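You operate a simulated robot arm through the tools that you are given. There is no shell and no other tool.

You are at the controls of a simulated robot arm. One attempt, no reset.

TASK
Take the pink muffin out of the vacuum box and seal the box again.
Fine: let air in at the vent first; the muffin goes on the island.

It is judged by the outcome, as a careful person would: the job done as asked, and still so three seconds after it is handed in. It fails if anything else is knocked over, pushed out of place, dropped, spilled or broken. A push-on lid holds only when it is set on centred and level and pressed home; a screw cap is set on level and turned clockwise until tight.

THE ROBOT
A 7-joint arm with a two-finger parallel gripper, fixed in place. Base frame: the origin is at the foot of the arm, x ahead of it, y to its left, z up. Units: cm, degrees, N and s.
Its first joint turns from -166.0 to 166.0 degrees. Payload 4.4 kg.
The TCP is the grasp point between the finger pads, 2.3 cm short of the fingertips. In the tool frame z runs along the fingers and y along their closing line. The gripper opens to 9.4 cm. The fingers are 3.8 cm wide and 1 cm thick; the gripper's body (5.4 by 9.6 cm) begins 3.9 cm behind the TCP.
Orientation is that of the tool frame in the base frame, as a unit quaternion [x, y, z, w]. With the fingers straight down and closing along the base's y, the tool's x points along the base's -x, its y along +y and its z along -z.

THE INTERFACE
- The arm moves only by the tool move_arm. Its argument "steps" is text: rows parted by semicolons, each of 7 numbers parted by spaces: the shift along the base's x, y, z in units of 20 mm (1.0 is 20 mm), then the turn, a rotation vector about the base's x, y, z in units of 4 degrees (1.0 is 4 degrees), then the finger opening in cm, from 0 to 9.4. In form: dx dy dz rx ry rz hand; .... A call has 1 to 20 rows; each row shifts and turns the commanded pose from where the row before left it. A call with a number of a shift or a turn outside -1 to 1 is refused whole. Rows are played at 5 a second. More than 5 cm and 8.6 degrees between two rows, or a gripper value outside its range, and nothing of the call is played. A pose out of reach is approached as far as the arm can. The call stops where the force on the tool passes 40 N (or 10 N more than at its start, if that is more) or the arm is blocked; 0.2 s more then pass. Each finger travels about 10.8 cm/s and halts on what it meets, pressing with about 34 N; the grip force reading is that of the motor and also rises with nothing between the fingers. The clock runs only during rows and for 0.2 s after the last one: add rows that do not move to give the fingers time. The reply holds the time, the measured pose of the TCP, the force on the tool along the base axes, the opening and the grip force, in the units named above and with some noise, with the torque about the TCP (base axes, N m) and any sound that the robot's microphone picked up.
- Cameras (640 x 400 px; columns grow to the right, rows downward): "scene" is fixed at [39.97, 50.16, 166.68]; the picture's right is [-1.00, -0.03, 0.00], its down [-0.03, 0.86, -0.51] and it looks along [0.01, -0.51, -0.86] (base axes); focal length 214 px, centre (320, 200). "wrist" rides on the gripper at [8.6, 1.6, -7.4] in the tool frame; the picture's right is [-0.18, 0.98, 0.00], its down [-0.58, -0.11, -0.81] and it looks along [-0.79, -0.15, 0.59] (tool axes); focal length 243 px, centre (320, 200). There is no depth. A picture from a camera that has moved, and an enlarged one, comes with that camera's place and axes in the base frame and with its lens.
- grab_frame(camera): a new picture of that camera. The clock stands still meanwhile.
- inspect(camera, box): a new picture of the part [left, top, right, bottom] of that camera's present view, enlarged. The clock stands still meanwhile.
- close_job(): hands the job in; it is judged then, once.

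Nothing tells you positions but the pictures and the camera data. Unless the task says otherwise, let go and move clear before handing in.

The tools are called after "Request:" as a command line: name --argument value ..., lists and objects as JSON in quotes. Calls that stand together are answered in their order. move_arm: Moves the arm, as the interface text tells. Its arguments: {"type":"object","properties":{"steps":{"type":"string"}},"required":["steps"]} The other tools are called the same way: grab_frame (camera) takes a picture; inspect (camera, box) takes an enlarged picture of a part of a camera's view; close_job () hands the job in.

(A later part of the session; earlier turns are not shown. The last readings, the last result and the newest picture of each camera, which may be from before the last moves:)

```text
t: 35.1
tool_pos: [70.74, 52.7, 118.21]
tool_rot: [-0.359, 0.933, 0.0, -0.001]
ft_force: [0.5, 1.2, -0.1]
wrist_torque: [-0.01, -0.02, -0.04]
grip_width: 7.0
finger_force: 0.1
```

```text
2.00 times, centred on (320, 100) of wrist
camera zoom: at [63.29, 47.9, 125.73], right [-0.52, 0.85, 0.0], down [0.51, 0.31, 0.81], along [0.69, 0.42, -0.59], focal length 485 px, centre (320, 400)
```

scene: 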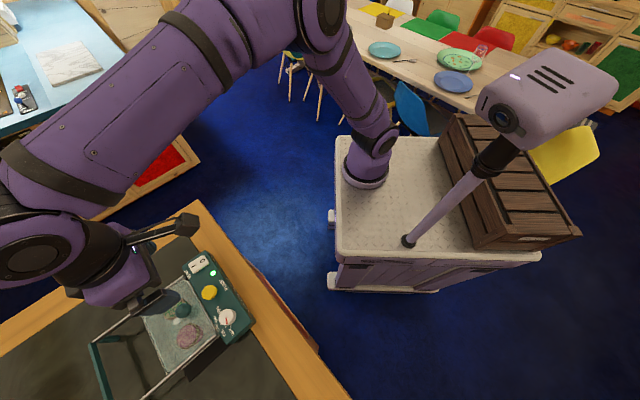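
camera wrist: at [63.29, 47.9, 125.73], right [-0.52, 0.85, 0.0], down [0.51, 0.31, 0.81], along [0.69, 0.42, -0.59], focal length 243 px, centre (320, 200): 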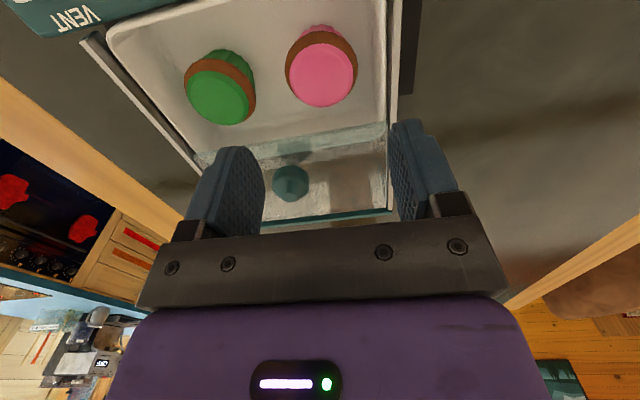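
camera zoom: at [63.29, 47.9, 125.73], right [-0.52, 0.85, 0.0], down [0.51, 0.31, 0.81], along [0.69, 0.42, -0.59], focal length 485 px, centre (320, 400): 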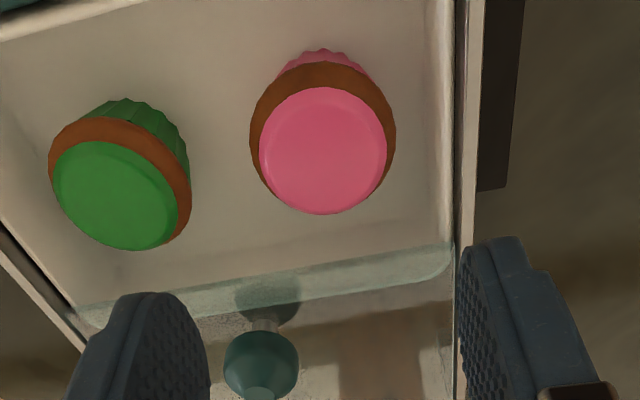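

The muffin crown is about 5.5 cm wide, with roughly 1.4 cm to the dial-side wall and 2.2 cm to the green muffin. I'll zoom in on the wall to check its taper.

Request:
inspect --camera "wrist" --box '[300, 0, 420, 90]'

Request:
inspect --camera "scene" --box '[170, 310, 240, 370]'

Request:
inspect --camera "scene" --box '[60, 270, 220, 400]'

```text
4.44 times, centred on (360, 45) of wrist
camera zoom: at [63.29, 47.9, 125.73], right [-0.52, 0.85, 0.0], down [0.51, 0.31, 0.81], along [0.69, 0.42, -0.59], focal length 1078 px, centre (142, 889)
```

zoom: 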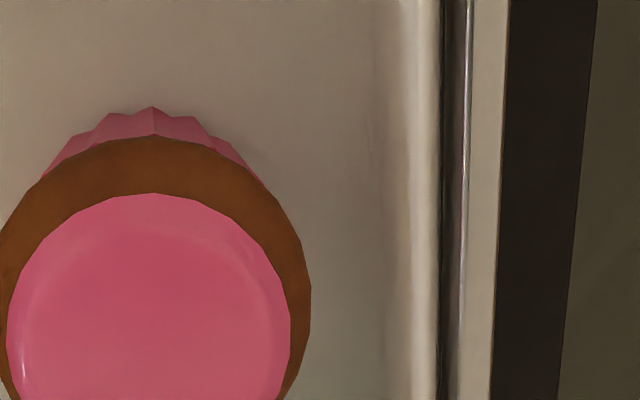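

```text
6.67 times, centred on (205, 340) of scene
camera zoom: at [39.97, 50.16, 166.68], right [-1.0, -0.03, 0.0], down [-0.03, 0.86, -0.51], along [0.01, -0.51, -0.86], focal length 1430 px, centre (1087, -733)
```

zoom: 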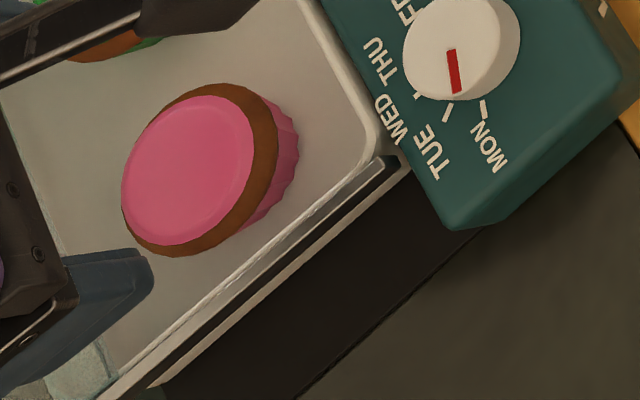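

```text
3.08 times, centred on (140, 335) of scene
camera zoom: at [39.97, 50.16, 166.68], right [-1.0, -0.03, 0.0], down [-0.03, 0.86, -0.51], along [0.01, -0.51, -0.86], focal length 660 px, centre (874, -215)
```

zoom: 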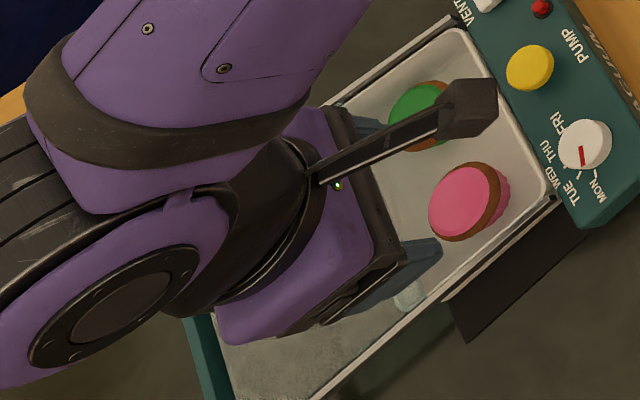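

The wall is nearly vertical, about 4.1 cm from the muffin's centre, and the box heading is 43.1°. A 6.25 cm opening with a slight offset leaves about 0.2 cm each side of the dial-side finger, so I'll go down in stages.

Request:
move_arm --steps "0.03 -0.03 -0.5 0 0 0.25 6.3;0 0 -0.8 0 0 0 6.25;0 0 -0.8 0 0 0 6.25;0 0 -0.4 0 0 0 6.25;0 0 0 0 0 0 6.25"

Request:
grab_frame --camera "wrist"

Request:
inspect --camera "wrist" --box '[210, 20, 450, 220]'

Request:
inspect --camera "scene" --box '[150, 290, 250, 370]'

```text
t: 36.3
tool_pos: [70.68, 52.71, 113.48]
tool_rot: [-0.366, 0.93, 0.001, -0.001]
ft_force: [0.0, 0.0, 0.7]
wrist_torque: [0.04, -0.01, 0.03]
grip_width: 6.26
finger_force: 0.0
```

```text
taken
camera wrist: at [63.38, 47.84, 120.93], right [-0.54, 0.84, 0.0], down [0.5, 0.32, 0.81], along [0.68, 0.43, -0.59], focal length 243 px, centre (320, 200)
```

wrist: 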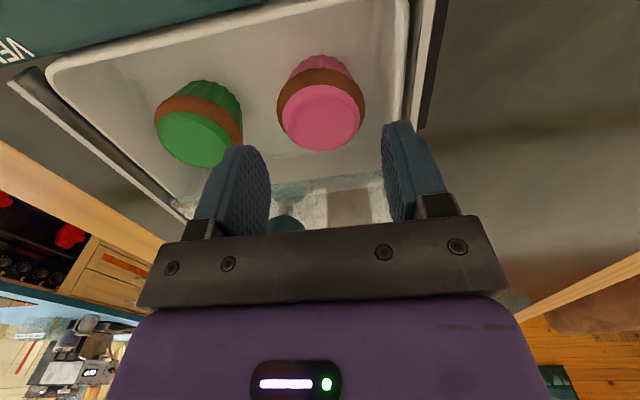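

```text
2.00 times, centred on (330, 120) of wrist
camera zoom: at [63.38, 47.84, 120.93], right [-0.54, 0.84, 0.0], down [0.5, 0.32, 0.81], along [0.68, 0.43, -0.59], focal length 485 px, centre (300, 360)
```

zoom: 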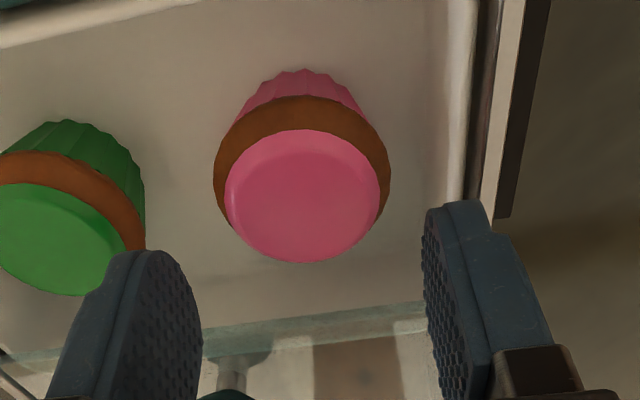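

```text
5.00 times, centred on (200, 330) of scene
camera zoom: at [39.97, 50.16, 166.68], right [-1.0, -0.03, 0.0], down [-0.03, 0.86, -0.51], along [0.01, -0.51, -0.86], focal length 1072 px, centre (920, -450)
```

zoom: 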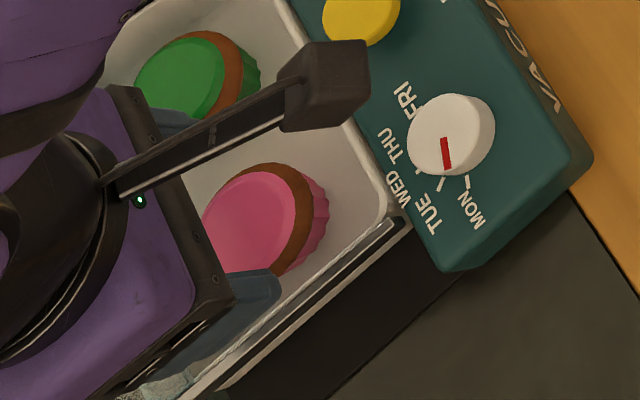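

The dial-side finger is very close to the wall's lip, and there is plenty of room on the green muffin's side. I'll shift 2 mm away from the wall, widen slightly and recheck.

Request:
move_arm --steps "0.134 -0.012 0 0 0 0 6.4;0 0 0 0 0 0 6.4;0 0 -0.3 0 0 0 6.4;0 0 0 0 0 0 6.4"

Request:
inspect --camera "wrist" --box '[210, 20, 450, 220]'

Request:
inspect --camera "wrist" --box '[340, 60, 460, 160]'

```text
t: 37.3
tool_pos: [71.05, 52.68, 112.77]
tool_rot: [-0.367, 0.93, 0.001, -0.001]
ft_force: [-0.3, 0.0, -0.4]
wrist_torque: [0.0, 0.02, 0.01]
grip_width: 6.41
finger_force: 0.1
```

```text
2.00 times, centred on (330, 120) of wrist
camera zoom: at [63.71, 47.8, 120.3], right [-0.54, 0.84, 0.0], down [0.5, 0.32, 0.81], along [0.68, 0.43, -0.59], focal length 485 px, centre (300, 360)
```

zoom: 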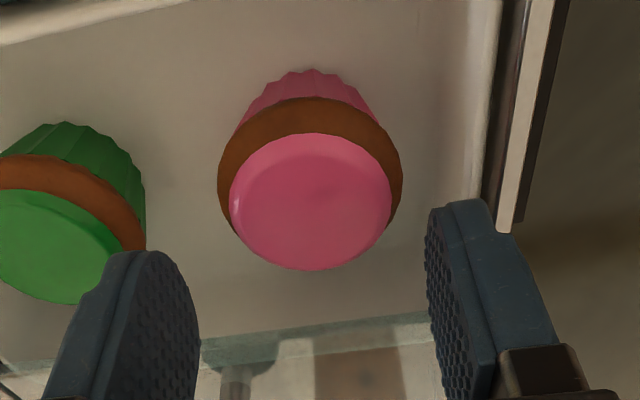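

```text
4.00 times, centred on (400, 110) of wrist
camera zoom: at [63.71, 47.8, 120.3], right [-0.54, 0.84, 0.0], down [0.5, 0.32, 0.81], along [0.68, 0.43, -0.59], focal length 970 px, centre (0, 560)
```

zoom: 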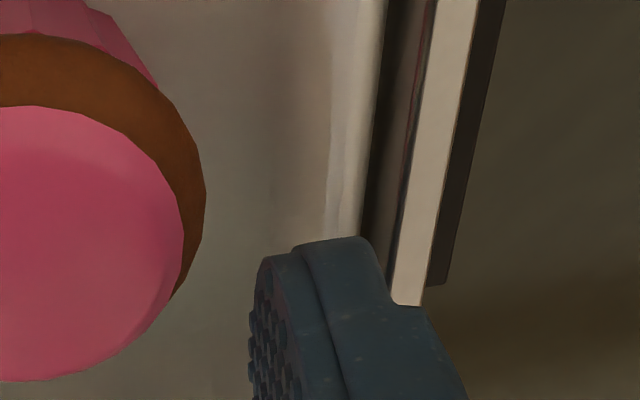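

Finger, wall and crown margins are now about 0.1–0.2 cm on each side. I'll go down in small steps and watch the forces.

Request:
move_arm --steps "0 0 -0.15 0 0 0 6.4;0 0 -0.15 0 0 0 6.4;0 0 -0.1 0 0 0 6.4;0 0 0 0 0 0 6.4"

```text
t: 38.3
tool_pos: [71.04, 52.75, 112.05]
tool_rot: [-0.366, 0.93, 0.001, 0.0]
ft_force: [0.4, -0.2, -0.2]
wrist_torque: [-0.04, -0.01, 0.0]
grip_width: 6.4
finger_force: 0.0
```

Request:
inspect --camera "wrist" --box '[340, 60, 460, 160]'

Request:
inspect --camera "scene" --box '[160, 310, 230, 370]'

```text
4.00 times, centred on (400, 110) of wrist
camera zoom: at [63.66, 47.84, 119.5], right [-0.54, 0.84, 0.0], down [0.5, 0.32, 0.81], along [0.68, 0.43, -0.59], focal length 970 px, centre (0, 560)
```

zoom: 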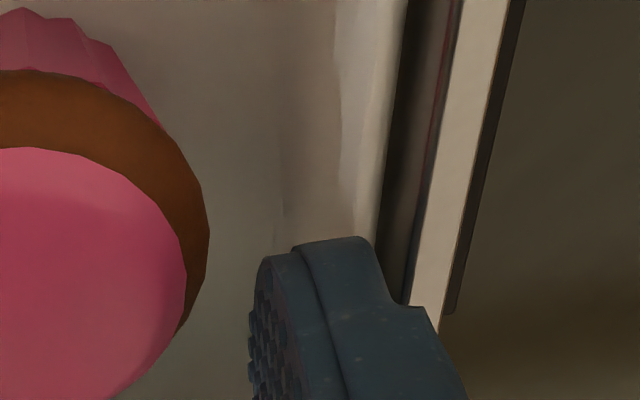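

```text
6.67 times, centred on (195, 340) of scene
camera zoom: at [39.97, 50.16, 166.68], right [-1.0, -0.03, 0.0], down [-0.03, 0.86, -0.51], along [0.01, -0.51, -0.86], focal length 1430 px, centre (1153, -733)
```

zoom: 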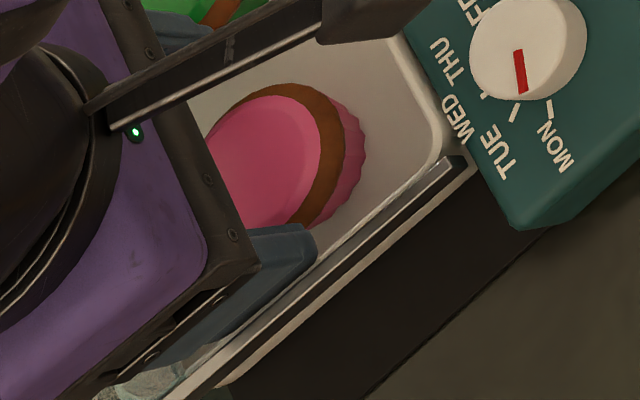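

The dial-side finger overlaps the lip slightly in the image, while there is about 0.28 cm free towards the muffin. I'll shift another 1.2 mm away from the wall and then descend slowly.

Request:
move_arm --steps "0.041 -0.044 0 0 0 0 6.4;0 0 0 0 0 0 6.4;0 0 -0.15 0 0 0 6.4;0 0 -0.15 0 0 0 6.4;0 0 0 0 0 0 6.4"

Request:
inspect --camera "wrist" --box '[340, 60, 460, 160]'

```text
t: 39.5
tool_pos: [71.12, 52.64, 111.39]
tool_rot: [-0.367, 0.93, 0.001, -0.001]
ft_force: [-0.4, -0.2, 0.3]
wrist_torque: [0.02, -0.01, -0.04]
grip_width: 6.41
finger_force: 0.2
```

```text
4.00 times, centred on (400, 110) of wrist
camera zoom: at [63.8, 47.71, 118.87], right [-0.54, 0.84, 0.0], down [0.5, 0.32, 0.81], along [0.68, 0.43, -0.59], focal length 970 px, centre (0, 560)
```

zoom: 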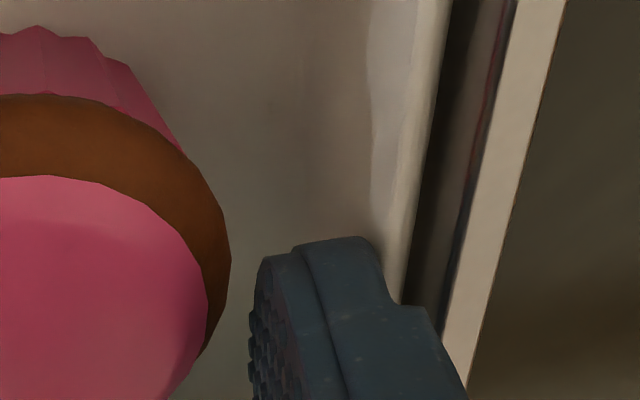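

The tip is now just inside the lip with no contact force. I'll continue down in small steps.

Request:
move_arm --steps "0 0 -0.15 0 0 0 6.4;0 0 -0.15 0 0 0 6.4;0 0 -0.15 0 0 0 6.4;0 0 0 0 0 0 6.4"

Request:
inspect --camera "wrist" --box '[240, 40, 460, 200]'

```text
t: 40.5
tool_pos: [71.09, 52.53, 110.59]
tool_rot: [-0.366, 0.931, 0.0, 0.0]
ft_force: [-0.1, 0.7, 0.8]
wrist_torque: [0.04, -0.01, 0.0]
grip_width: 6.37
finger_force: 0.1
```

```text
2.50 times, centred on (350, 120) of wrist
camera zoom: at [63.78, 47.7, 118.02], right [-0.54, 0.84, 0.0], down [0.5, 0.32, 0.81], along [0.68, 0.43, -0.59], focal length 606 px, centre (245, 400)
```

zoom: 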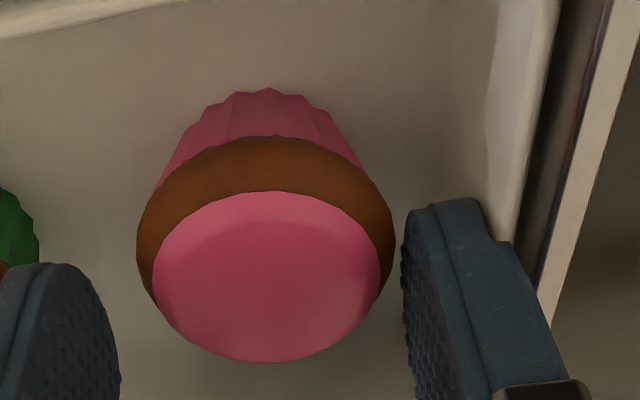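

There is still no contact, and the finger sits between crown and wall. I'll keep descending.

Request:
move_arm --steps "0 0 -0.15 0 0 0 6.4;0 0 -0.15 0 0 0 6.4;0 0 -0.15 0 0 0 6.4;0 0 0 0 0 0 6.4"

Request:
inspect --camera "wrist" --box '[240, 40, 460, 200]'

```text
t: 41.3
tool_pos: [71.1, 52.72, 110.33]
tool_rot: [-0.367, 0.93, 0.005, 0.005]
ft_force: [-1.9, -2.8, 10.6]
wrist_torque: [0.21, 0.47, 0.1]
grip_width: 6.37
finger_force: 0.0
stopped in row 3: the force on the tool passed its limit at 45 N (the readings are from after the stop); the commanded pose is now the measured one
```

```text
2.50 times, centred on (350, 120) of wrist
camera zoom: at [63.77, 47.76, 117.73], right [-0.54, 0.84, 0.01], down [0.5, 0.31, 0.81], along [0.68, 0.44, -0.58], focal length 606 px, centre (245, 400)
```

zoom: 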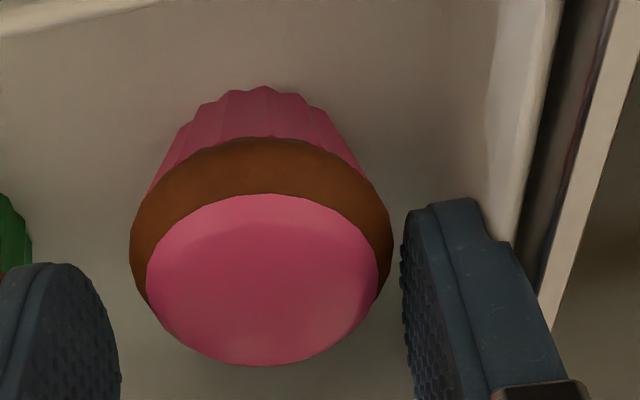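

The stop at tip z≈108 matches the dial-side finger's thicker shoulder resting on the lip, with the contact about 4.6 cm out. I'll raise slightly, straighten, shift 2 mm further from the wall and try again gently.

Request:
move_arm --steps "0 0 0.2 -0.185 0.083 0 6.4;0.068 -0.073 0 0 0 0 6.4;0 0 0 0 0 0 6.4;0 0 -0.1 0 0 0 6.4;0 0 0 0 0 0 6.4"

Request:
inspect --camera "wrist" --box '[240, 40, 460, 200]'

Request:
inspect --camera "scene" --box '[150, 300, 240, 370]'

```text
t: 42.5
tool_pos: [71.34, 52.61, 110.42]
tool_rot: [-0.367, 0.93, -0.001, -0.002]
ft_force: [-0.4, -0.1, -0.8]
wrist_torque: [0.01, 0.03, 0.01]
grip_width: 6.4
finger_force: 0.0
```

```text
2.50 times, centred on (350, 120) of wrist
camera zoom: at [64.0, 47.73, 117.89], right [-0.54, 0.84, 0.0], down [0.5, 0.32, 0.8], along [0.68, 0.43, -0.59], focal length 606 px, centre (245, 400)
```

zoom: 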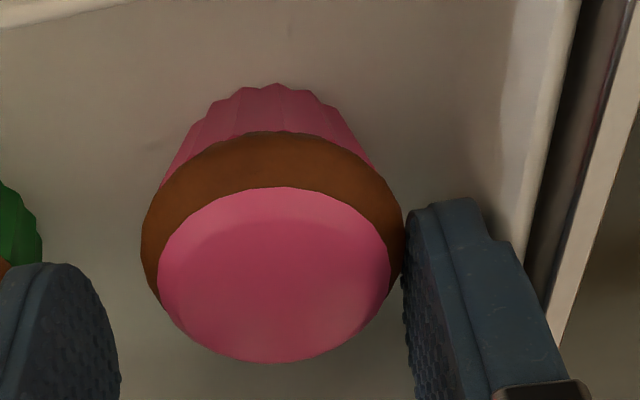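

```text
5.71 times, centred on (195, 335) of scene
camera zoom: at [39.97, 50.16, 166.68], right [-1.0, -0.03, 0.0], down [-0.03, 0.86, -0.51], along [0.01, -0.51, -0.86], focal length 1226 px, centre (1034, -571)
```

zoom: 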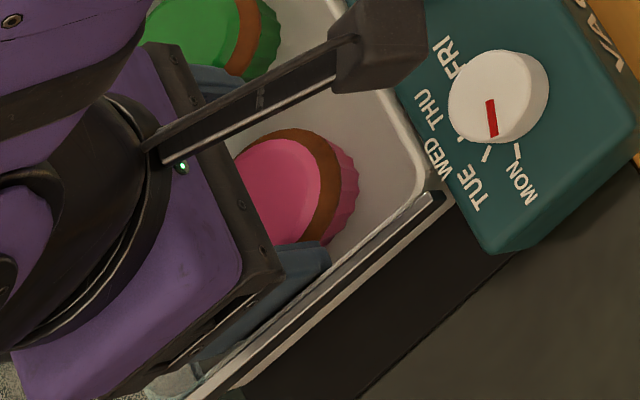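

The crown edge now just meets the finger line in the image. I'll descend very gently and see whether it passes.

Request:
move_arm --steps "0 0 -0.08 0 0 0 6.4;0 0 -0.08 0 0 0 6.4;0 0 -0.08 0 0 0 6.4;0 0 0 0 0 0 6.4"

```text
t: 43.5
tool_pos: [71.35, 52.58, 109.74]
tool_rot: [-0.367, 0.93, -0.001, -0.003]
ft_force: [0.4, -0.6, 0.1]
wrist_torque: [0.0, 0.0, 0.04]
grip_width: 6.37
finger_force: 0.0
```

There is no contact and the shoulder has passed the lip. I'll continue down.

Request:
move_arm --steps "0 0 -0.08 0 0 0 6.4;0 0 -0.08 0 0 0 6.4;0 0 -0.08 0 0 0 6.4;0 0 0 0 0 0 6.4"

Request:
inspect --camera "wrist" --box '[240, 40, 460, 200]'

```text
t: 44.5
tool_pos: [71.3, 52.54, 109.38]
tool_rot: [-0.366, 0.931, -0.001, -0.001]
ft_force: [0.2, 0.3, -0.3]
wrist_torque: [0.0, 0.01, 0.0]
grip_width: 6.39
finger_force: 0.0
```

```text
2.50 times, centred on (350, 120) of wrist
camera zoom: at [64.0, 47.72, 116.92], right [-0.54, 0.84, 0.0], down [0.5, 0.32, 0.8], along [0.68, 0.43, -0.59], focal length 606 px, centre (245, 400)
```

zoom: 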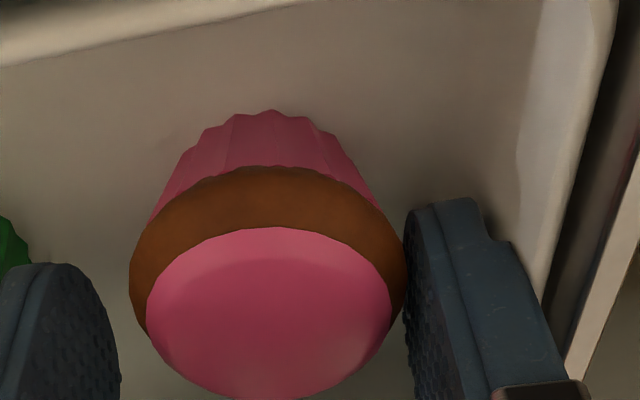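

This is going well, with the finger sliding alongside the crown without force. I'll go another centimetre.

Request:
move_arm --steps "0 0 -0.08 0 0 0 6.4;0 0 -0.08 0 0 0 6.4;0 0 -0.08 0 0 0 6.4;0 0 -0.08 0 0 0 6.4;0 0 0 0 0 0 6.4"

Request:
inspect --camera "wrist" --box '[220, 40, 460, 220]'

```text
t: 45.7
tool_pos: [71.34, 52.57, 108.81]
tool_rot: [-0.367, 0.93, -0.001, -0.003]
ft_force: [0.3, -0.6, -0.8]
wrist_torque: [0.01, 0.0, 0.02]
grip_width: 6.37
finger_force: 0.1
```

```text
2.22 times, centred on (340, 130) of wrist
camera zoom: at [63.97, 47.7, 116.3], right [-0.54, 0.84, 0.0], down [0.5, 0.32, 0.8], along [0.68, 0.43, -0.6], focal length 539 px, centre (276, 356)
```

zoom: 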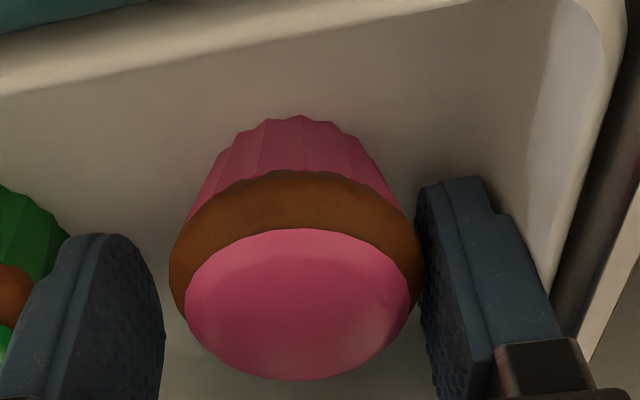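

Request:
move_arm --steps "0 0 -0.08 0 0 0 6.4;0 0 -0.08 0 0 0 6.4;0 0 -0.08 0 0 0 6.4;0 0 -0.08 0 0 0 6.4;0 0 0 0 0 0 6.4"

Request:
grab_frame --camera "wrist"

Request:
inspect --camera "scene" --box '[150, 280, 260, 370]'

```text
t: 46.9
tool_pos: [71.25, 52.57, 108.08]
tool_rot: [-0.366, 0.931, -0.001, -0.003]
ft_force: [0.6, -1.2, 0.7]
wrist_torque: [0.02, 0.08, 0.02]
grip_width: 6.34
finger_force: 0.0
```

```text
taken
camera wrist: at [63.97, 47.72, 115.63], right [-0.54, 0.84, 0.0], down [0.5, 0.32, 0.8], along [0.68, 0.43, -0.59], focal length 243 px, centre (320, 200)
```

wrist: 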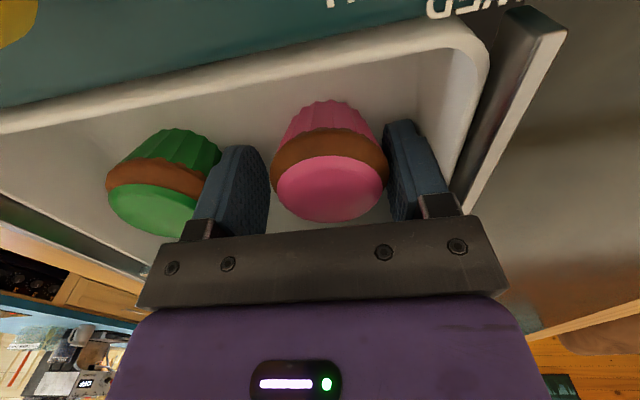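

```text
4.44 times, centred on (205, 325) of scene
camera zoom: at [39.97, 50.16, 166.68], right [-1.0, -0.03, 0.0], down [-0.03, 0.86, -0.51], along [0.01, -0.51, -0.86], focal length 953 px, centre (831, -356)
```

zoom: 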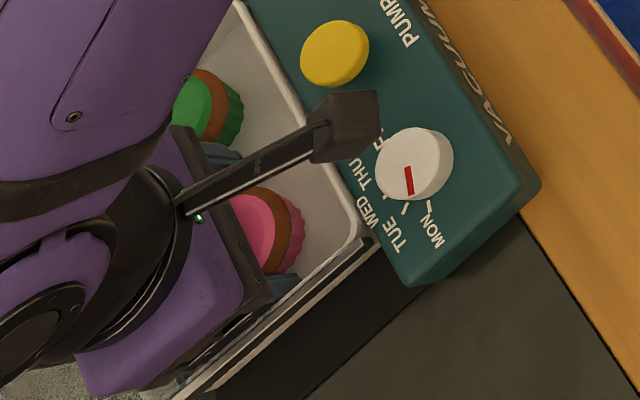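

The fingers straddle the crown, which is about 1.1 cm below the TCP, with nothing touching. I'll close with a small compensating shift so the muffin isn't dragged, then squeeze.

Request:
move_arm --steps "-0.03 0.032 0 0 0 0 6.2;-0.03 0.032 0 0 0 0 6.0;-0.03 0.032 0 0 0 0 5.8;-0.03 0.032 0 0 0 0 5.6;0 0 0 0 0 0 5.0;0 0 0 0 0 0 5.0;0 0 0 0 0 0 5.0"

Request:
grab_frame --camera "wrist"

```text
t: 48.5
tool_pos: [71.17, 52.83, 108.13]
tool_rot: [-0.366, 0.931, 0.0, -0.002]
ft_force: [-0.7, -0.9, -0.5]
wrist_torque: [0.03, 0.03, -0.03]
grip_width: 4.99
finger_force: 0.4
```

```text
taken
camera wrist: at [63.74, 48.01, 115.61], right [-0.54, 0.84, 0.0], down [0.5, 0.32, 0.8], along [0.68, 0.43, -0.59], focal length 243 px, centre (320, 200)
```

wrist: 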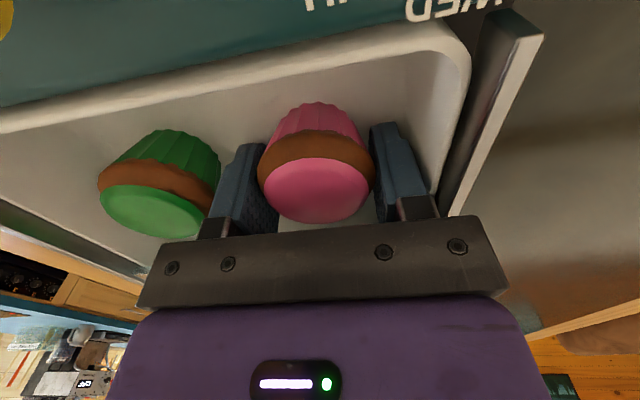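

The pads are at 5 cm and not squeezing yet, so the muffin is a little smaller than I estimated. I'll close further.

Request:
move_arm --steps "0 0 0 0 0 0 4.6;0 0 0 0 0 0 4.2;0 0 0 0 0 0 4.0;0 0 0 0 0 0 4.0"

Request:
grab_frame --camera "wrist"

```text
t: 49.5
tool_pos: [71.02, 52.78, 108.17]
tool_rot: [-0.366, 0.931, -0.001, -0.001]
ft_force: [-0.3, 0.0, -0.6]
wrist_torque: [0.01, 0.02, -0.01]
grip_width: 4.84
finger_force: 33.8
```

```text
taken
camera wrist: at [63.74, 48.01, 115.62], right [-0.54, 0.84, 0.0], down [0.5, 0.32, 0.8], along [0.68, 0.43, -0.59], focal length 243 px, centre (320, 200)
```

wrist: 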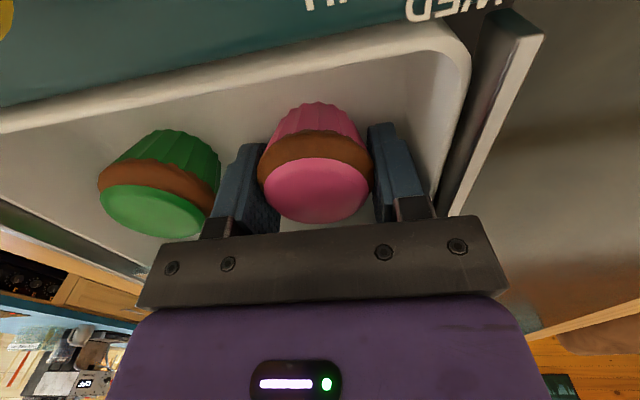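

The muffin is gripped at 4.84 cm with full force. I'll lift it straight up slowly.

Request:
move_arm --steps "0 0 0.1 0 0 0 4.0;0 0 0.2 0 0 0 4.0;0 0 0.3 0 0 0 4.0;0 0 0.3 0 0 0 4.0;0 0 0 0 0 0 4.0"

Request:
grab_frame --camera "wrist"

```text
t: 50.7
tool_pos: [71.06, 52.76, 110.08]
tool_rot: [-0.367, 0.93, 0.0, -0.002]
ft_force: [-0.5, -0.3, -0.3]
wrist_torque: [-0.01, -0.02, 0.03]
grip_width: 4.84
finger_force: 33.7
```

```text
taken
camera wrist: at [63.74, 47.98, 117.49], right [-0.54, 0.84, 0.0], down [0.5, 0.32, 0.8], along [0.68, 0.43, -0.59], focal length 243 px, centre (320, 200)
```

wrist: 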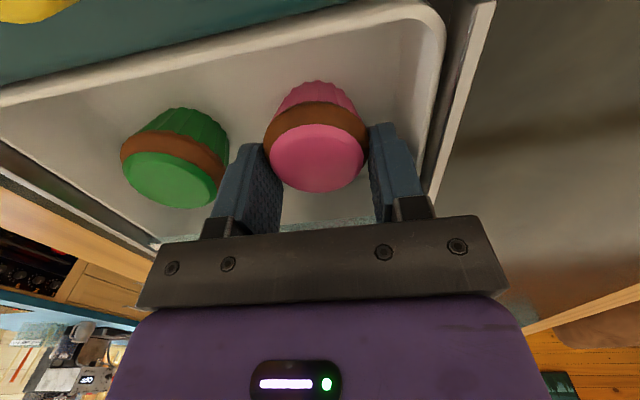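

The muffin hasn't risen with the gripper: it shifted in the wrist view just as the green one did. I'll look closely before doing anything else.

Request:
inspect --camera "wrist" --box '[220, 60, 440, 220]'

Request:
inspect --camera "scene" --box '[150, 280, 260, 370]'

```text
2.50 times, centred on (330, 140) of wrist
camera zoom: at [63.74, 47.98, 117.49], right [-0.54, 0.84, 0.0], down [0.5, 0.32, 0.8], along [0.68, 0.43, -0.59], focal length 606 px, centre (295, 350)
```

zoom: 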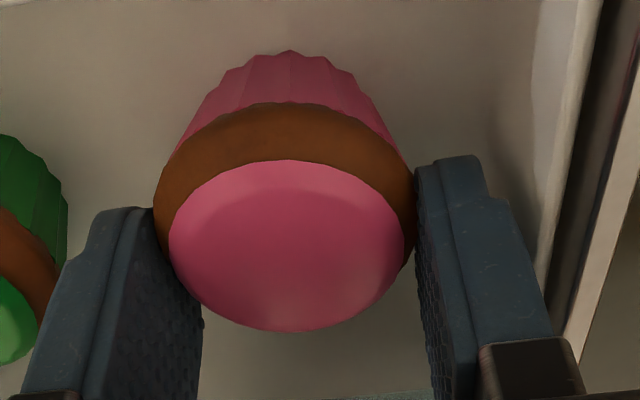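

```text
4.44 times, centred on (205, 325) of scene
camera zoom: at [39.97, 50.16, 166.68], right [-1.0, -0.03, 0.0], down [-0.03, 0.86, -0.51], along [0.01, -0.51, -0.86], focal length 953 px, centre (831, -356)
```

zoom: 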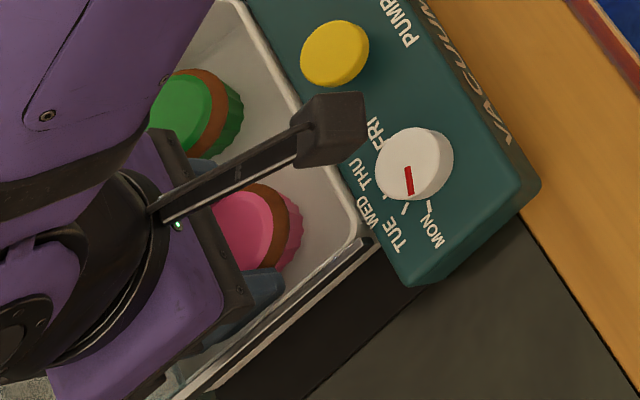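

The rays from before and after the lift put the icing top near z≈109.2 and stationary, so the crown slipped out of the pads. I'll open slightly, go deeper and regrip, then lift in tiny steps while reading the force.

Request:
move_arm --steps "0 0 0 0 0 0 5.4;0 0 0 0 0 0 5.4;0 0 -0.2 0 0 0 5.4;0 0 -0.3 0 0 0 5.4;0 0 -0.3 0 0 0 5.4;0 0 -0.2 0 0 0 5.4;0 0 -0.15 0 0 0 5.4;0 0 -0.1 0 0 0 5.4;0 0 0 0 0 0 5.4"

Request:
grab_frame --camera "wrist"

```text
t: 52.5
tool_pos: [71.33, 52.85, 108.07]
tool_rot: [-0.365, 0.931, 0.0, 0.002]
ft_force: [-2.1, -2.6, 9.1]
wrist_torque: [-0.34, -0.02, -0.15]
grip_width: 5.41
finger_force: 0.1
stopped in row 9: the force on the tool passed its limit at 43 N (the readings are from after the stop); the commanded pose is now the measured one
```

```text
taken
camera wrist: at [63.8, 47.98, 115.53], right [-0.53, 0.84, 0.0], down [0.5, 0.31, 0.81], along [0.68, 0.43, -0.59], focal length 243 px, centre (320, 200)
```

wrist: 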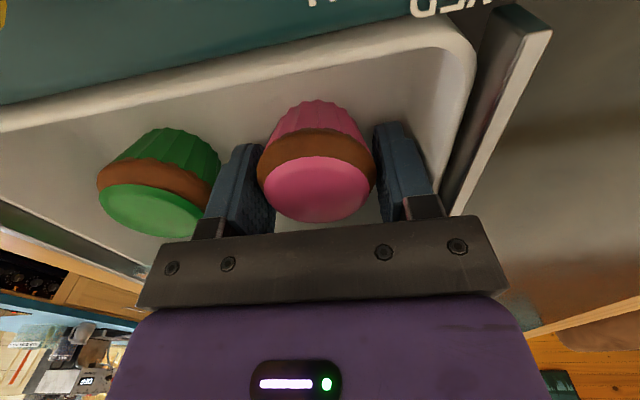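

The contact at z≈108.07 is a fingertip on the tray floor, so depth is fine. The rays put the muffin about 0.9 cm nearer the panel than the TCP, so only the pad edges had hold of it. I'll rise slightly and shift along the box to centre the pads on it.

Request:
move_arm --steps "0 0 0.2 0 0 0 5.5;-0.11 -0.102 0 0 0 0 5.5;-0.11 -0.102 0 0 0 0 5.5;-0.11 -0.102 0 0 0 0 5.5;0 0 0 0 0 0 5.5"

Request:
grab_frame --camera "wrist"

Request:
inspect --camera "scene" --box '[150, 280, 260, 370]'

```text
t: 53.7
tool_pos: [70.59, 52.32, 108.49]
tool_rot: [-0.367, 0.93, 0.001, 0.002]
ft_force: [-0.5, -0.2, 0.3]
wrist_torque: [-0.02, 0.0, -0.01]
grip_width: 5.5
finger_force: 0.1
```

```text
taken
camera wrist: at [63.16, 47.38, 115.85], right [-0.54, 0.84, 0.0], down [0.5, 0.31, 0.81], along [0.68, 0.43, -0.59], focal length 243 px, centre (320, 200)
```

wrist: 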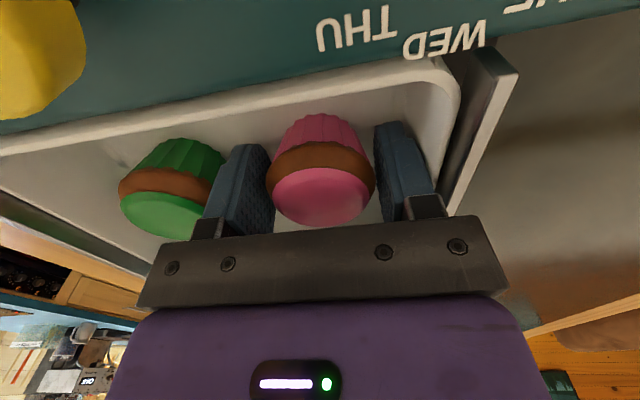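

```text
4.44 times, centred on (205, 325) of scene
camera zoom: at [39.97, 50.16, 166.68], right [-1.0, -0.03, 0.0], down [-0.03, 0.86, -0.51], along [0.01, -0.51, -0.86], focal length 953 px, centre (831, -356)
```

zoom: 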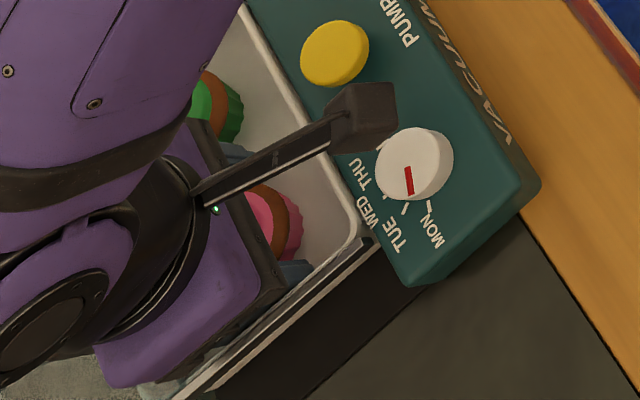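

The pads are now centred on the muffin along the box, with the icing top at about z 109.3. I'll close and lift in tiny increments.

Request:
move_arm --steps "0 0 -0.1 0 0 0 5.3;0 0 0 0 0 0 5.0;0 0 0 0 0 0 4.5;0 0 0 0 0 0 4.0;0 0 0 0 0 0 4.0;0 0 0 0 0 0 4.0"

Request:
move_arm --steps "0 0 0.1 0 0 0 4.0;0 0 0.1 0 0 0 4.0"

Request:
grab_frame --camera "wrist"

```text
t: 55.1
tool_pos: [70.45, 52.24, 108.28]
tool_rot: [-0.366, 0.93, 0.001, 0.002]
ft_force: [0.0, -0.5, 2.0]
wrist_torque: [0.02, -0.02, -0.01]
grip_width: 4.8
finger_force: 34.2
```

```text
t: 55.7
tool_pos: [70.56, 52.3, 108.6]
tool_rot: [-0.367, 0.93, 0.001, 0.002]
ft_force: [0.1, 0.5, -0.1]
wrist_torque: [0.0, -0.01, 0.03]
grip_width: 4.85
finger_force: 34.0
```

```text
taken
camera wrist: at [63.16, 47.39, 116.04], right [-0.54, 0.84, 0.0], down [0.5, 0.31, 0.81], along [0.68, 0.43, -0.59], focal length 243 px, centre (320, 200)
```

wrist: 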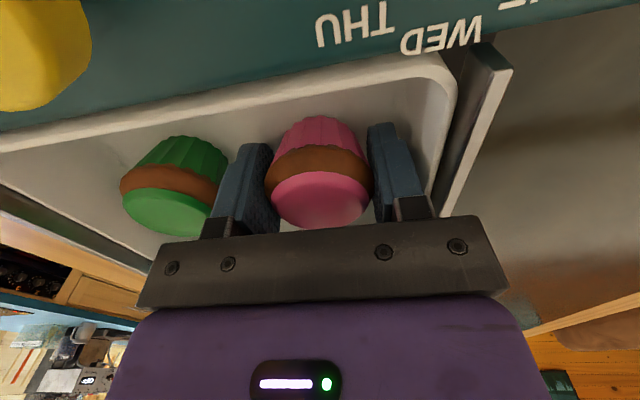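

The pink muffin now keeps its place in the wrist view while the green one moves, so it seems to be rising. I'll lift another centimetre and check.

Request:
move_arm --steps "0 0 0.1 0 0 0 4.0;0 0 0.1 0 0 0 4.0;0 0 0.15 0 0 0 4.0;0 0 0.15 0 0 0 4.0;0 0 0 0 0 0 4.0"

Request:
grab_frame --camera "wrist"

```text
t: 56.9
tool_pos: [70.46, 52.23, 109.54]
tool_rot: [-0.367, 0.93, 0.0, 0.001]
ft_force: [0.2, -0.8, -0.3]
wrist_torque: [-0.01, 0.0, 0.01]
grip_width: 4.84
finger_force: 34.2
```

```text
taken
camera wrist: at [63.13, 47.34, 117.01], right [-0.54, 0.84, 0.0], down [0.5, 0.31, 0.81], along [0.68, 0.43, -0.59], focal length 243 px, centre (320, 200)
```

wrist: 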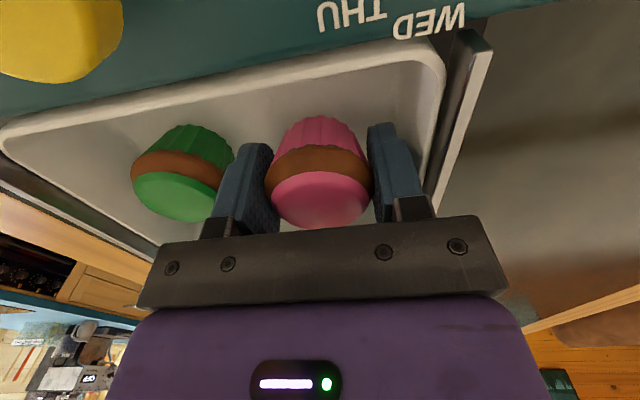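

The muffin is held and lifting. I'll bring it straight up clear of the rim at a steady, slow pace.

Request:
move_arm --steps "0 0 0.2 0 0 0 4.0;0 0 0.2 0 0 0 4.0;0 0 0.25 0 0 0 4.0;0 0 0.25 0 0 0 4.0;0 0 0.25 0 0 0 4.0;0 0 0.25 0 0 0 4.0;0 0 0.25 0 0 0 4.0;0 0 0.25 0 0 0 4.0;0 0 0.25 0 0 0 4.0;0 0 0.25 0 0 0 4.0;0 0 0.25 0 0 0 4.0;0 0 0.25 0 0 0 4.0;0 0 0.25 0 0 0 4.0;0 0 0.25 0 0 0 4.0;0 0 0.25 0 0 0 4.0;0 0 0.25 0 0 0 4.0;0 0 0.25 0 0 0 4.0;0 0 0.25 0 0 0 4.0;0 0 0.25 0 0 0 4.0;0 0 0 0 0 0 4.0"

Request:
grab_frame --camera "wrist"

Request:
grab_frame --camera "scene"

```text
t: 61.1
tool_pos: [70.47, 52.33, 118.85]
tool_rot: [-0.367, 0.93, 0.001, 0.001]
ft_force: [-0.7, 0.8, 0.6]
wrist_torque: [0.0, 0.01, -0.04]
grip_width: 4.8
finger_force: 33.3
```

```text
taken
camera wrist: at [63.12, 47.43, 126.34], right [-0.54, 0.84, 0.0], down [0.5, 0.31, 0.81], along [0.68, 0.43, -0.59], focal length 243 px, centre (320, 200)
```

wrist: 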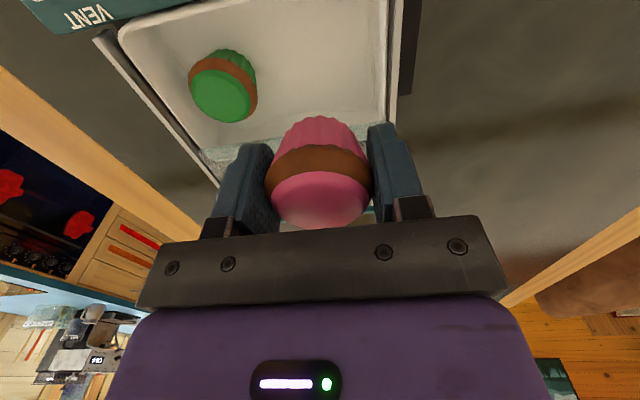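

```text
taken
```

scene: 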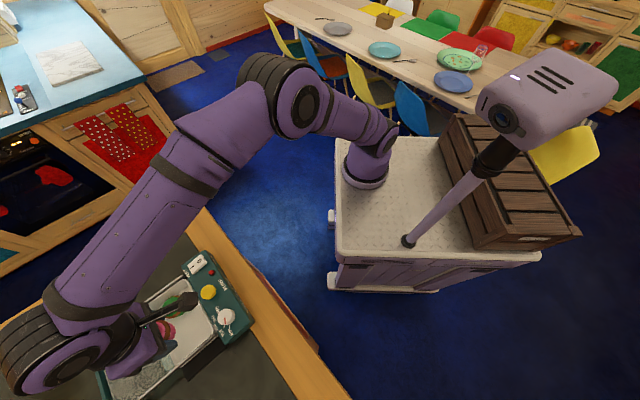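

The pink muffin is out, and the green one is still in the tray. I'll carry it sideways past the dial side, well clear of the box, to about (61.5, 61.8) over the bare countertop.

Request:
move_arm --steps "-0.2 0.2 0 0 0 0 4.0;-0.374 0.395 0 0 0 0 4.0;-0.374 0.395 0 0 0 0 4.0;-0.374 0.395 0 0 0 0 4.0;-0.374 0.395 0 0 0 0 4.0;-0.374 0.395 0 0 0 0 4.0;-0.374 0.395 0 0 0 0 4.0;-0.374 0.395 0 0 0 0 4.0;-0.374 0.395 0 0 0 0 4.0;-0.374 0.395 0 0 0 0 4.0;-0.374 0.395 0 0 0 0 4.0;-0.374 0.395 0 0 0 0 4.0;-0.174 0.195 0 0 0 0 4.0;0 0 0 0 0 0 4.0"

Request:
grab_frame --camera "wrist"

Request:
grab_frame --camera "scene"

```text
t: 64.1
tool_pos: [61.64, 61.82, 118.91]
tool_rot: [-0.367, 0.93, 0.001, 0.002]
ft_force: [-0.3, 0.1, -0.2]
wrist_torque: [0.03, 0.01, -0.01]
grip_width: 4.8
finger_force: 33.8
```

```text
taken
camera wrist: at [54.19, 56.91, 126.29], right [-0.54, 0.84, 0.0], down [0.5, 0.31, 0.81], along [0.68, 0.43, -0.59], focal length 243 px, centre (320, 200)
```

wrist: 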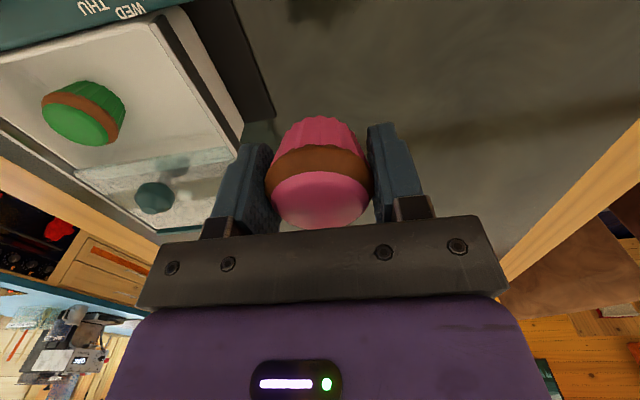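

```text
taken
```

scene: 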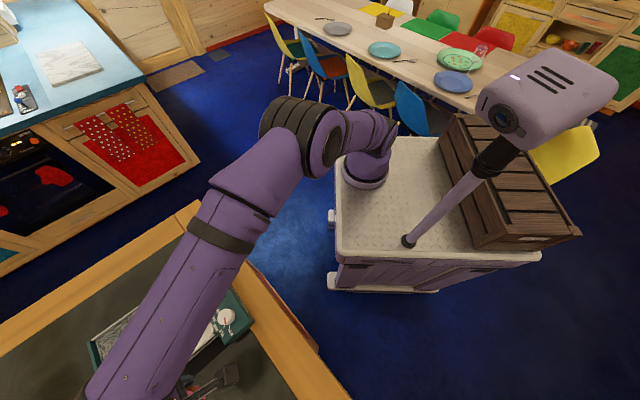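

The spot below is bare counter. I'll descend quickly at first, then very slowly near the surface.

Request:
move_arm --steps "0 0 -0.4 0 0 0 4.0;0 0 -0.6 0 0 0 4.0;0 0 -0.6 0 0 0 4.0;0 0 -0.6 0 0 0 4.0;0 0 -0.6 0 0 0 4.0;0 0 -0.6 0 0 0 4.0;0 0 -0.6 0 0 0 4.0;0 0 -0.6 0 0 0 4.0;0 0 -0.4 0 0 0 4.0;0 0 -0.3 0 0 0 4.0;0 0 0 0 0 0 4.0"

Request:
grab_frame --camera "wrist"

```text
t: 66.5
tool_pos: [61.44, 61.77, 108.24]
tool_rot: [-0.367, 0.93, 0.0, 0.002]
ft_force: [0.0, 0.3, -0.9]
wrist_torque: [-0.01, 0.03, -0.01]
grip_width: 4.81
finger_force: 34.2
```

```text
taken
camera wrist: at [54.08, 56.91, 115.66], right [-0.54, 0.84, 0.0], down [0.5, 0.31, 0.81], along [0.68, 0.43, -0.59], focal length 243 px, centre (320, 200)
```

wrist: 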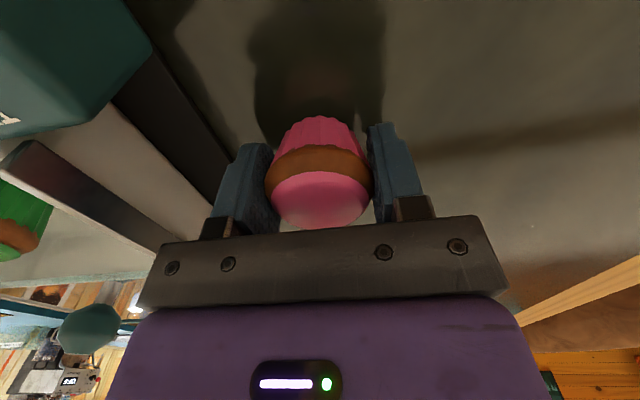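

Still clear of the surface. I'll lower 1.8 cm more in small steps.

Request:
move_arm --steps "0 0 -0.15 0 0 0 4.0;0 0 -0.15 0 0 0 4.0;0 0 -0.15 0 0 0 4.0;0 0 -0.15 0 0 0 4.0;0 0 -0.1 0 0 0 4.0;0 0 -0.1 0 0 0 4.0;0 0 -0.1 0 0 0 4.0;0 0 0 0 0 0 4.0"

Request:
grab_frame --camera "wrist"

```text
t: 67.9
tool_pos: [61.56, 61.98, 107.32]
tool_rot: [-0.367, 0.93, 0.003, 0.005]
ft_force: [0.4, 1.3, 7.5]
wrist_torque: [-0.12, 0.01, 0.01]
grip_width: 4.81
finger_force: 34.0
stopped in row 6: the force on the tool passed its limit at 44 N (the readings are from after the stop); the commanded pose is now the measured one
```

```text
taken
camera wrist: at [54.18, 56.98, 114.7], right [-0.54, 0.84, 0.01], down [0.49, 0.31, 0.81], along [0.69, 0.44, -0.58], focal length 243 px, centre (320, 200)
```

wrist: 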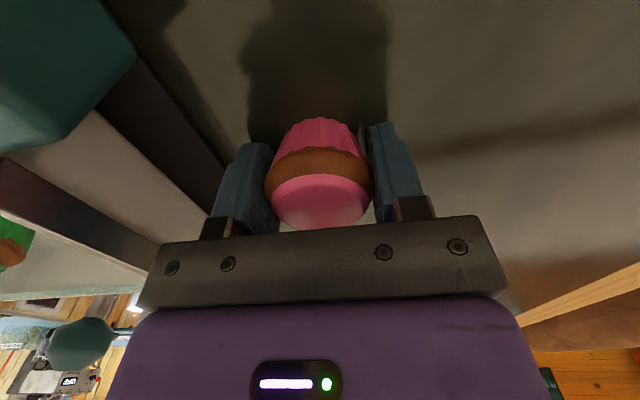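

The muffin has reached the counter at TCP z≈107.3. I'll release it gently and then rise straight up.

Request:
move_arm --steps "0 0 0.02 0 0 0 4.7;0 0 0 0 0 0 5.0;0 0 0 0 0 0 5.3;0 0 0 0 0 0 5.8;0 0 0 0 0 0 6.4;0 0 0 0 0 0 6.4"

Request:
grab_frame --camera "wrist"

```text
t: 69.3
tool_pos: [61.5, 61.86, 107.35]
tool_rot: [-0.367, 0.93, 0.003, 0.005]
ft_force: [-6.9, 7.6, 12.3]
wrist_torque: [-0.29, 0.09, -0.19]
grip_width: 5.95
finger_force: 0.1
```

```text
taken
camera wrist: at [54.11, 56.97, 114.7], right [-0.54, 0.84, 0.0], down [0.49, 0.31, 0.81], along [0.68, 0.44, -0.58], focal length 243 px, centre (320, 200)
```

wrist: 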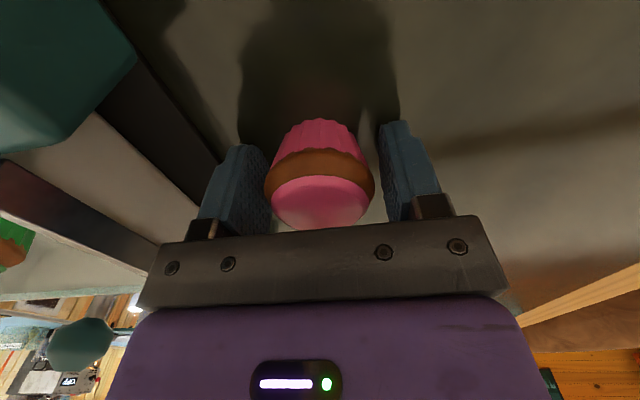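

A fingertip is rubbing the counter, and both pads are clear of the muffin. I'll rise straight up slowly.

Request:
move_arm --steps "0 0 0.1 -0.1 0.15 0 6.2;0 0 0.15 0 0 0 6.4;0 0 0.3 0 0 0 6.4;0 0 0.5 0 0 0 6.4;0 0 0.8 0 0 0 6.4;0 0 1 0 0 0 6.4;0 0 1 0 0 0 6.4;0 0 1 0 0 0 6.4;0 0 0 0 0 0 6.4"

Request:
grab_frame --camera "wrist"

Request:
grab_frame --camera "scene"

```text
t: 71.3
tool_pos: [61.6, 61.97, 116.75]
tool_rot: [-0.367, 0.93, 0.002, -0.001]
ft_force: [-0.1, 0.1, 0.3]
wrist_torque: [0.0, -0.02, 0.0]
grip_width: 6.39
finger_force: 0.1
```

```text
taken
camera wrist: at [54.21, 57.05, 124.29], right [-0.54, 0.84, 0.0], down [0.5, 0.32, 0.8], along [0.68, 0.43, -0.59], focal length 243 px, centre (320, 200)
```

wrist: 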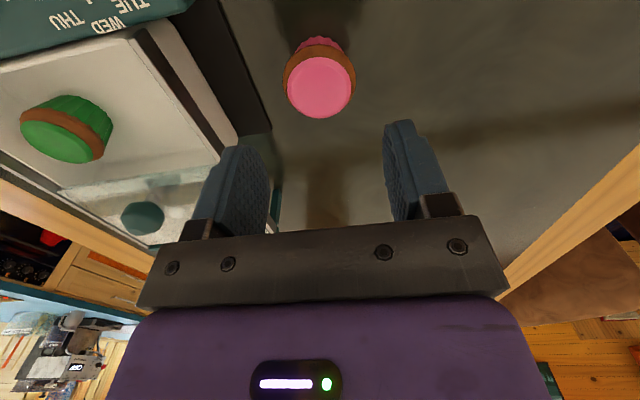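

```text
taken
```

scene: 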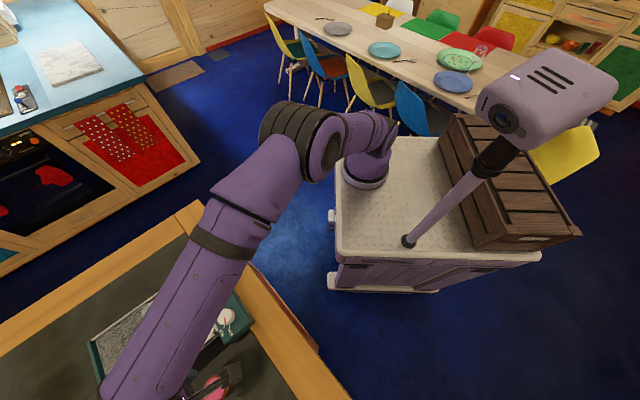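

The pink muffin stands upright on the island, clear of the box. I'll go back over the lid's knob at about (77.9, 54.4) to slide the lid shut.

Request:
move_arm --steps "0 0 1 0 0 0 6.4;0 0 1 0 0 0 6;0 0 1 0 0 0 6;0.68 -0.313 0 0 0 0 6;0.68 -0.313 0 0 0 0 6;0.68 -0.313 0 0 0 0 6;0.68 -0.313 0 0 0 0 6;0.68 -0.313 0 0 0 0 6;0.68 -0.313 0 0 0 0 6;0.68 -0.313 0 0 0 0 6;0.68 -0.313 0 0 0 0 6;0.68 -0.313 0 0 0 0 6;0.68 -0.313 0 0 0 0 6;0.68 -0.313 0 0 0 0 6;0.68 -0.313 0 0 0 0 6;0 0 0 0 0 0 6"

Request:
grab_frame --camera "wrist"

Request:
inspect --camera "scene" --box '[80, 240, 272, 400]'

```text
t: 74.7
tool_pos: [77.89, 54.35, 122.98]
tool_rot: [-0.366, 0.931, 0.001, -0.001]
ft_force: [-0.2, 0.4, -0.3]
wrist_torque: [0.0, -0.01, 0.02]
grip_width: 6.0
finger_force: 0.0
```

```text
taken
camera wrist: at [70.57, 49.44, 130.47], right [-0.54, 0.84, 0.0], down [0.5, 0.32, 0.8], along [0.68, 0.43, -0.59], focal length 243 px, centre (320, 200)
```

wrist: 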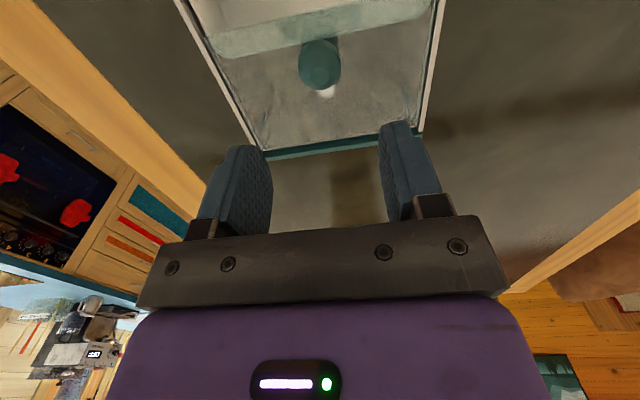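

```text
2.50 times, centred on (176, 320) of scene
camera zoom: at [39.97, 50.16, 166.68], right [-1.0, -0.03, 0.0], down [-0.03, 0.86, -0.51], along [0.01, -0.51, -0.86], focal length 536 px, centre (680, -100)
```

zoom: 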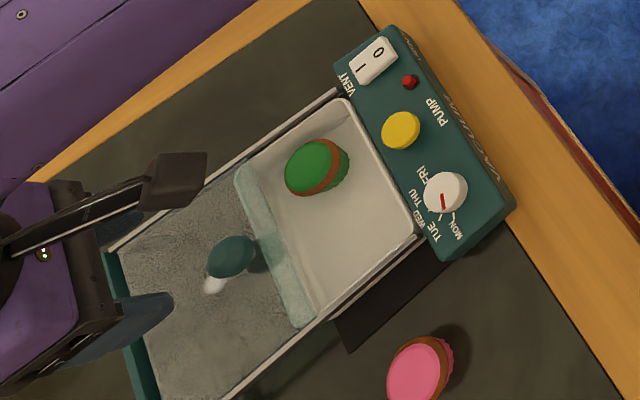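

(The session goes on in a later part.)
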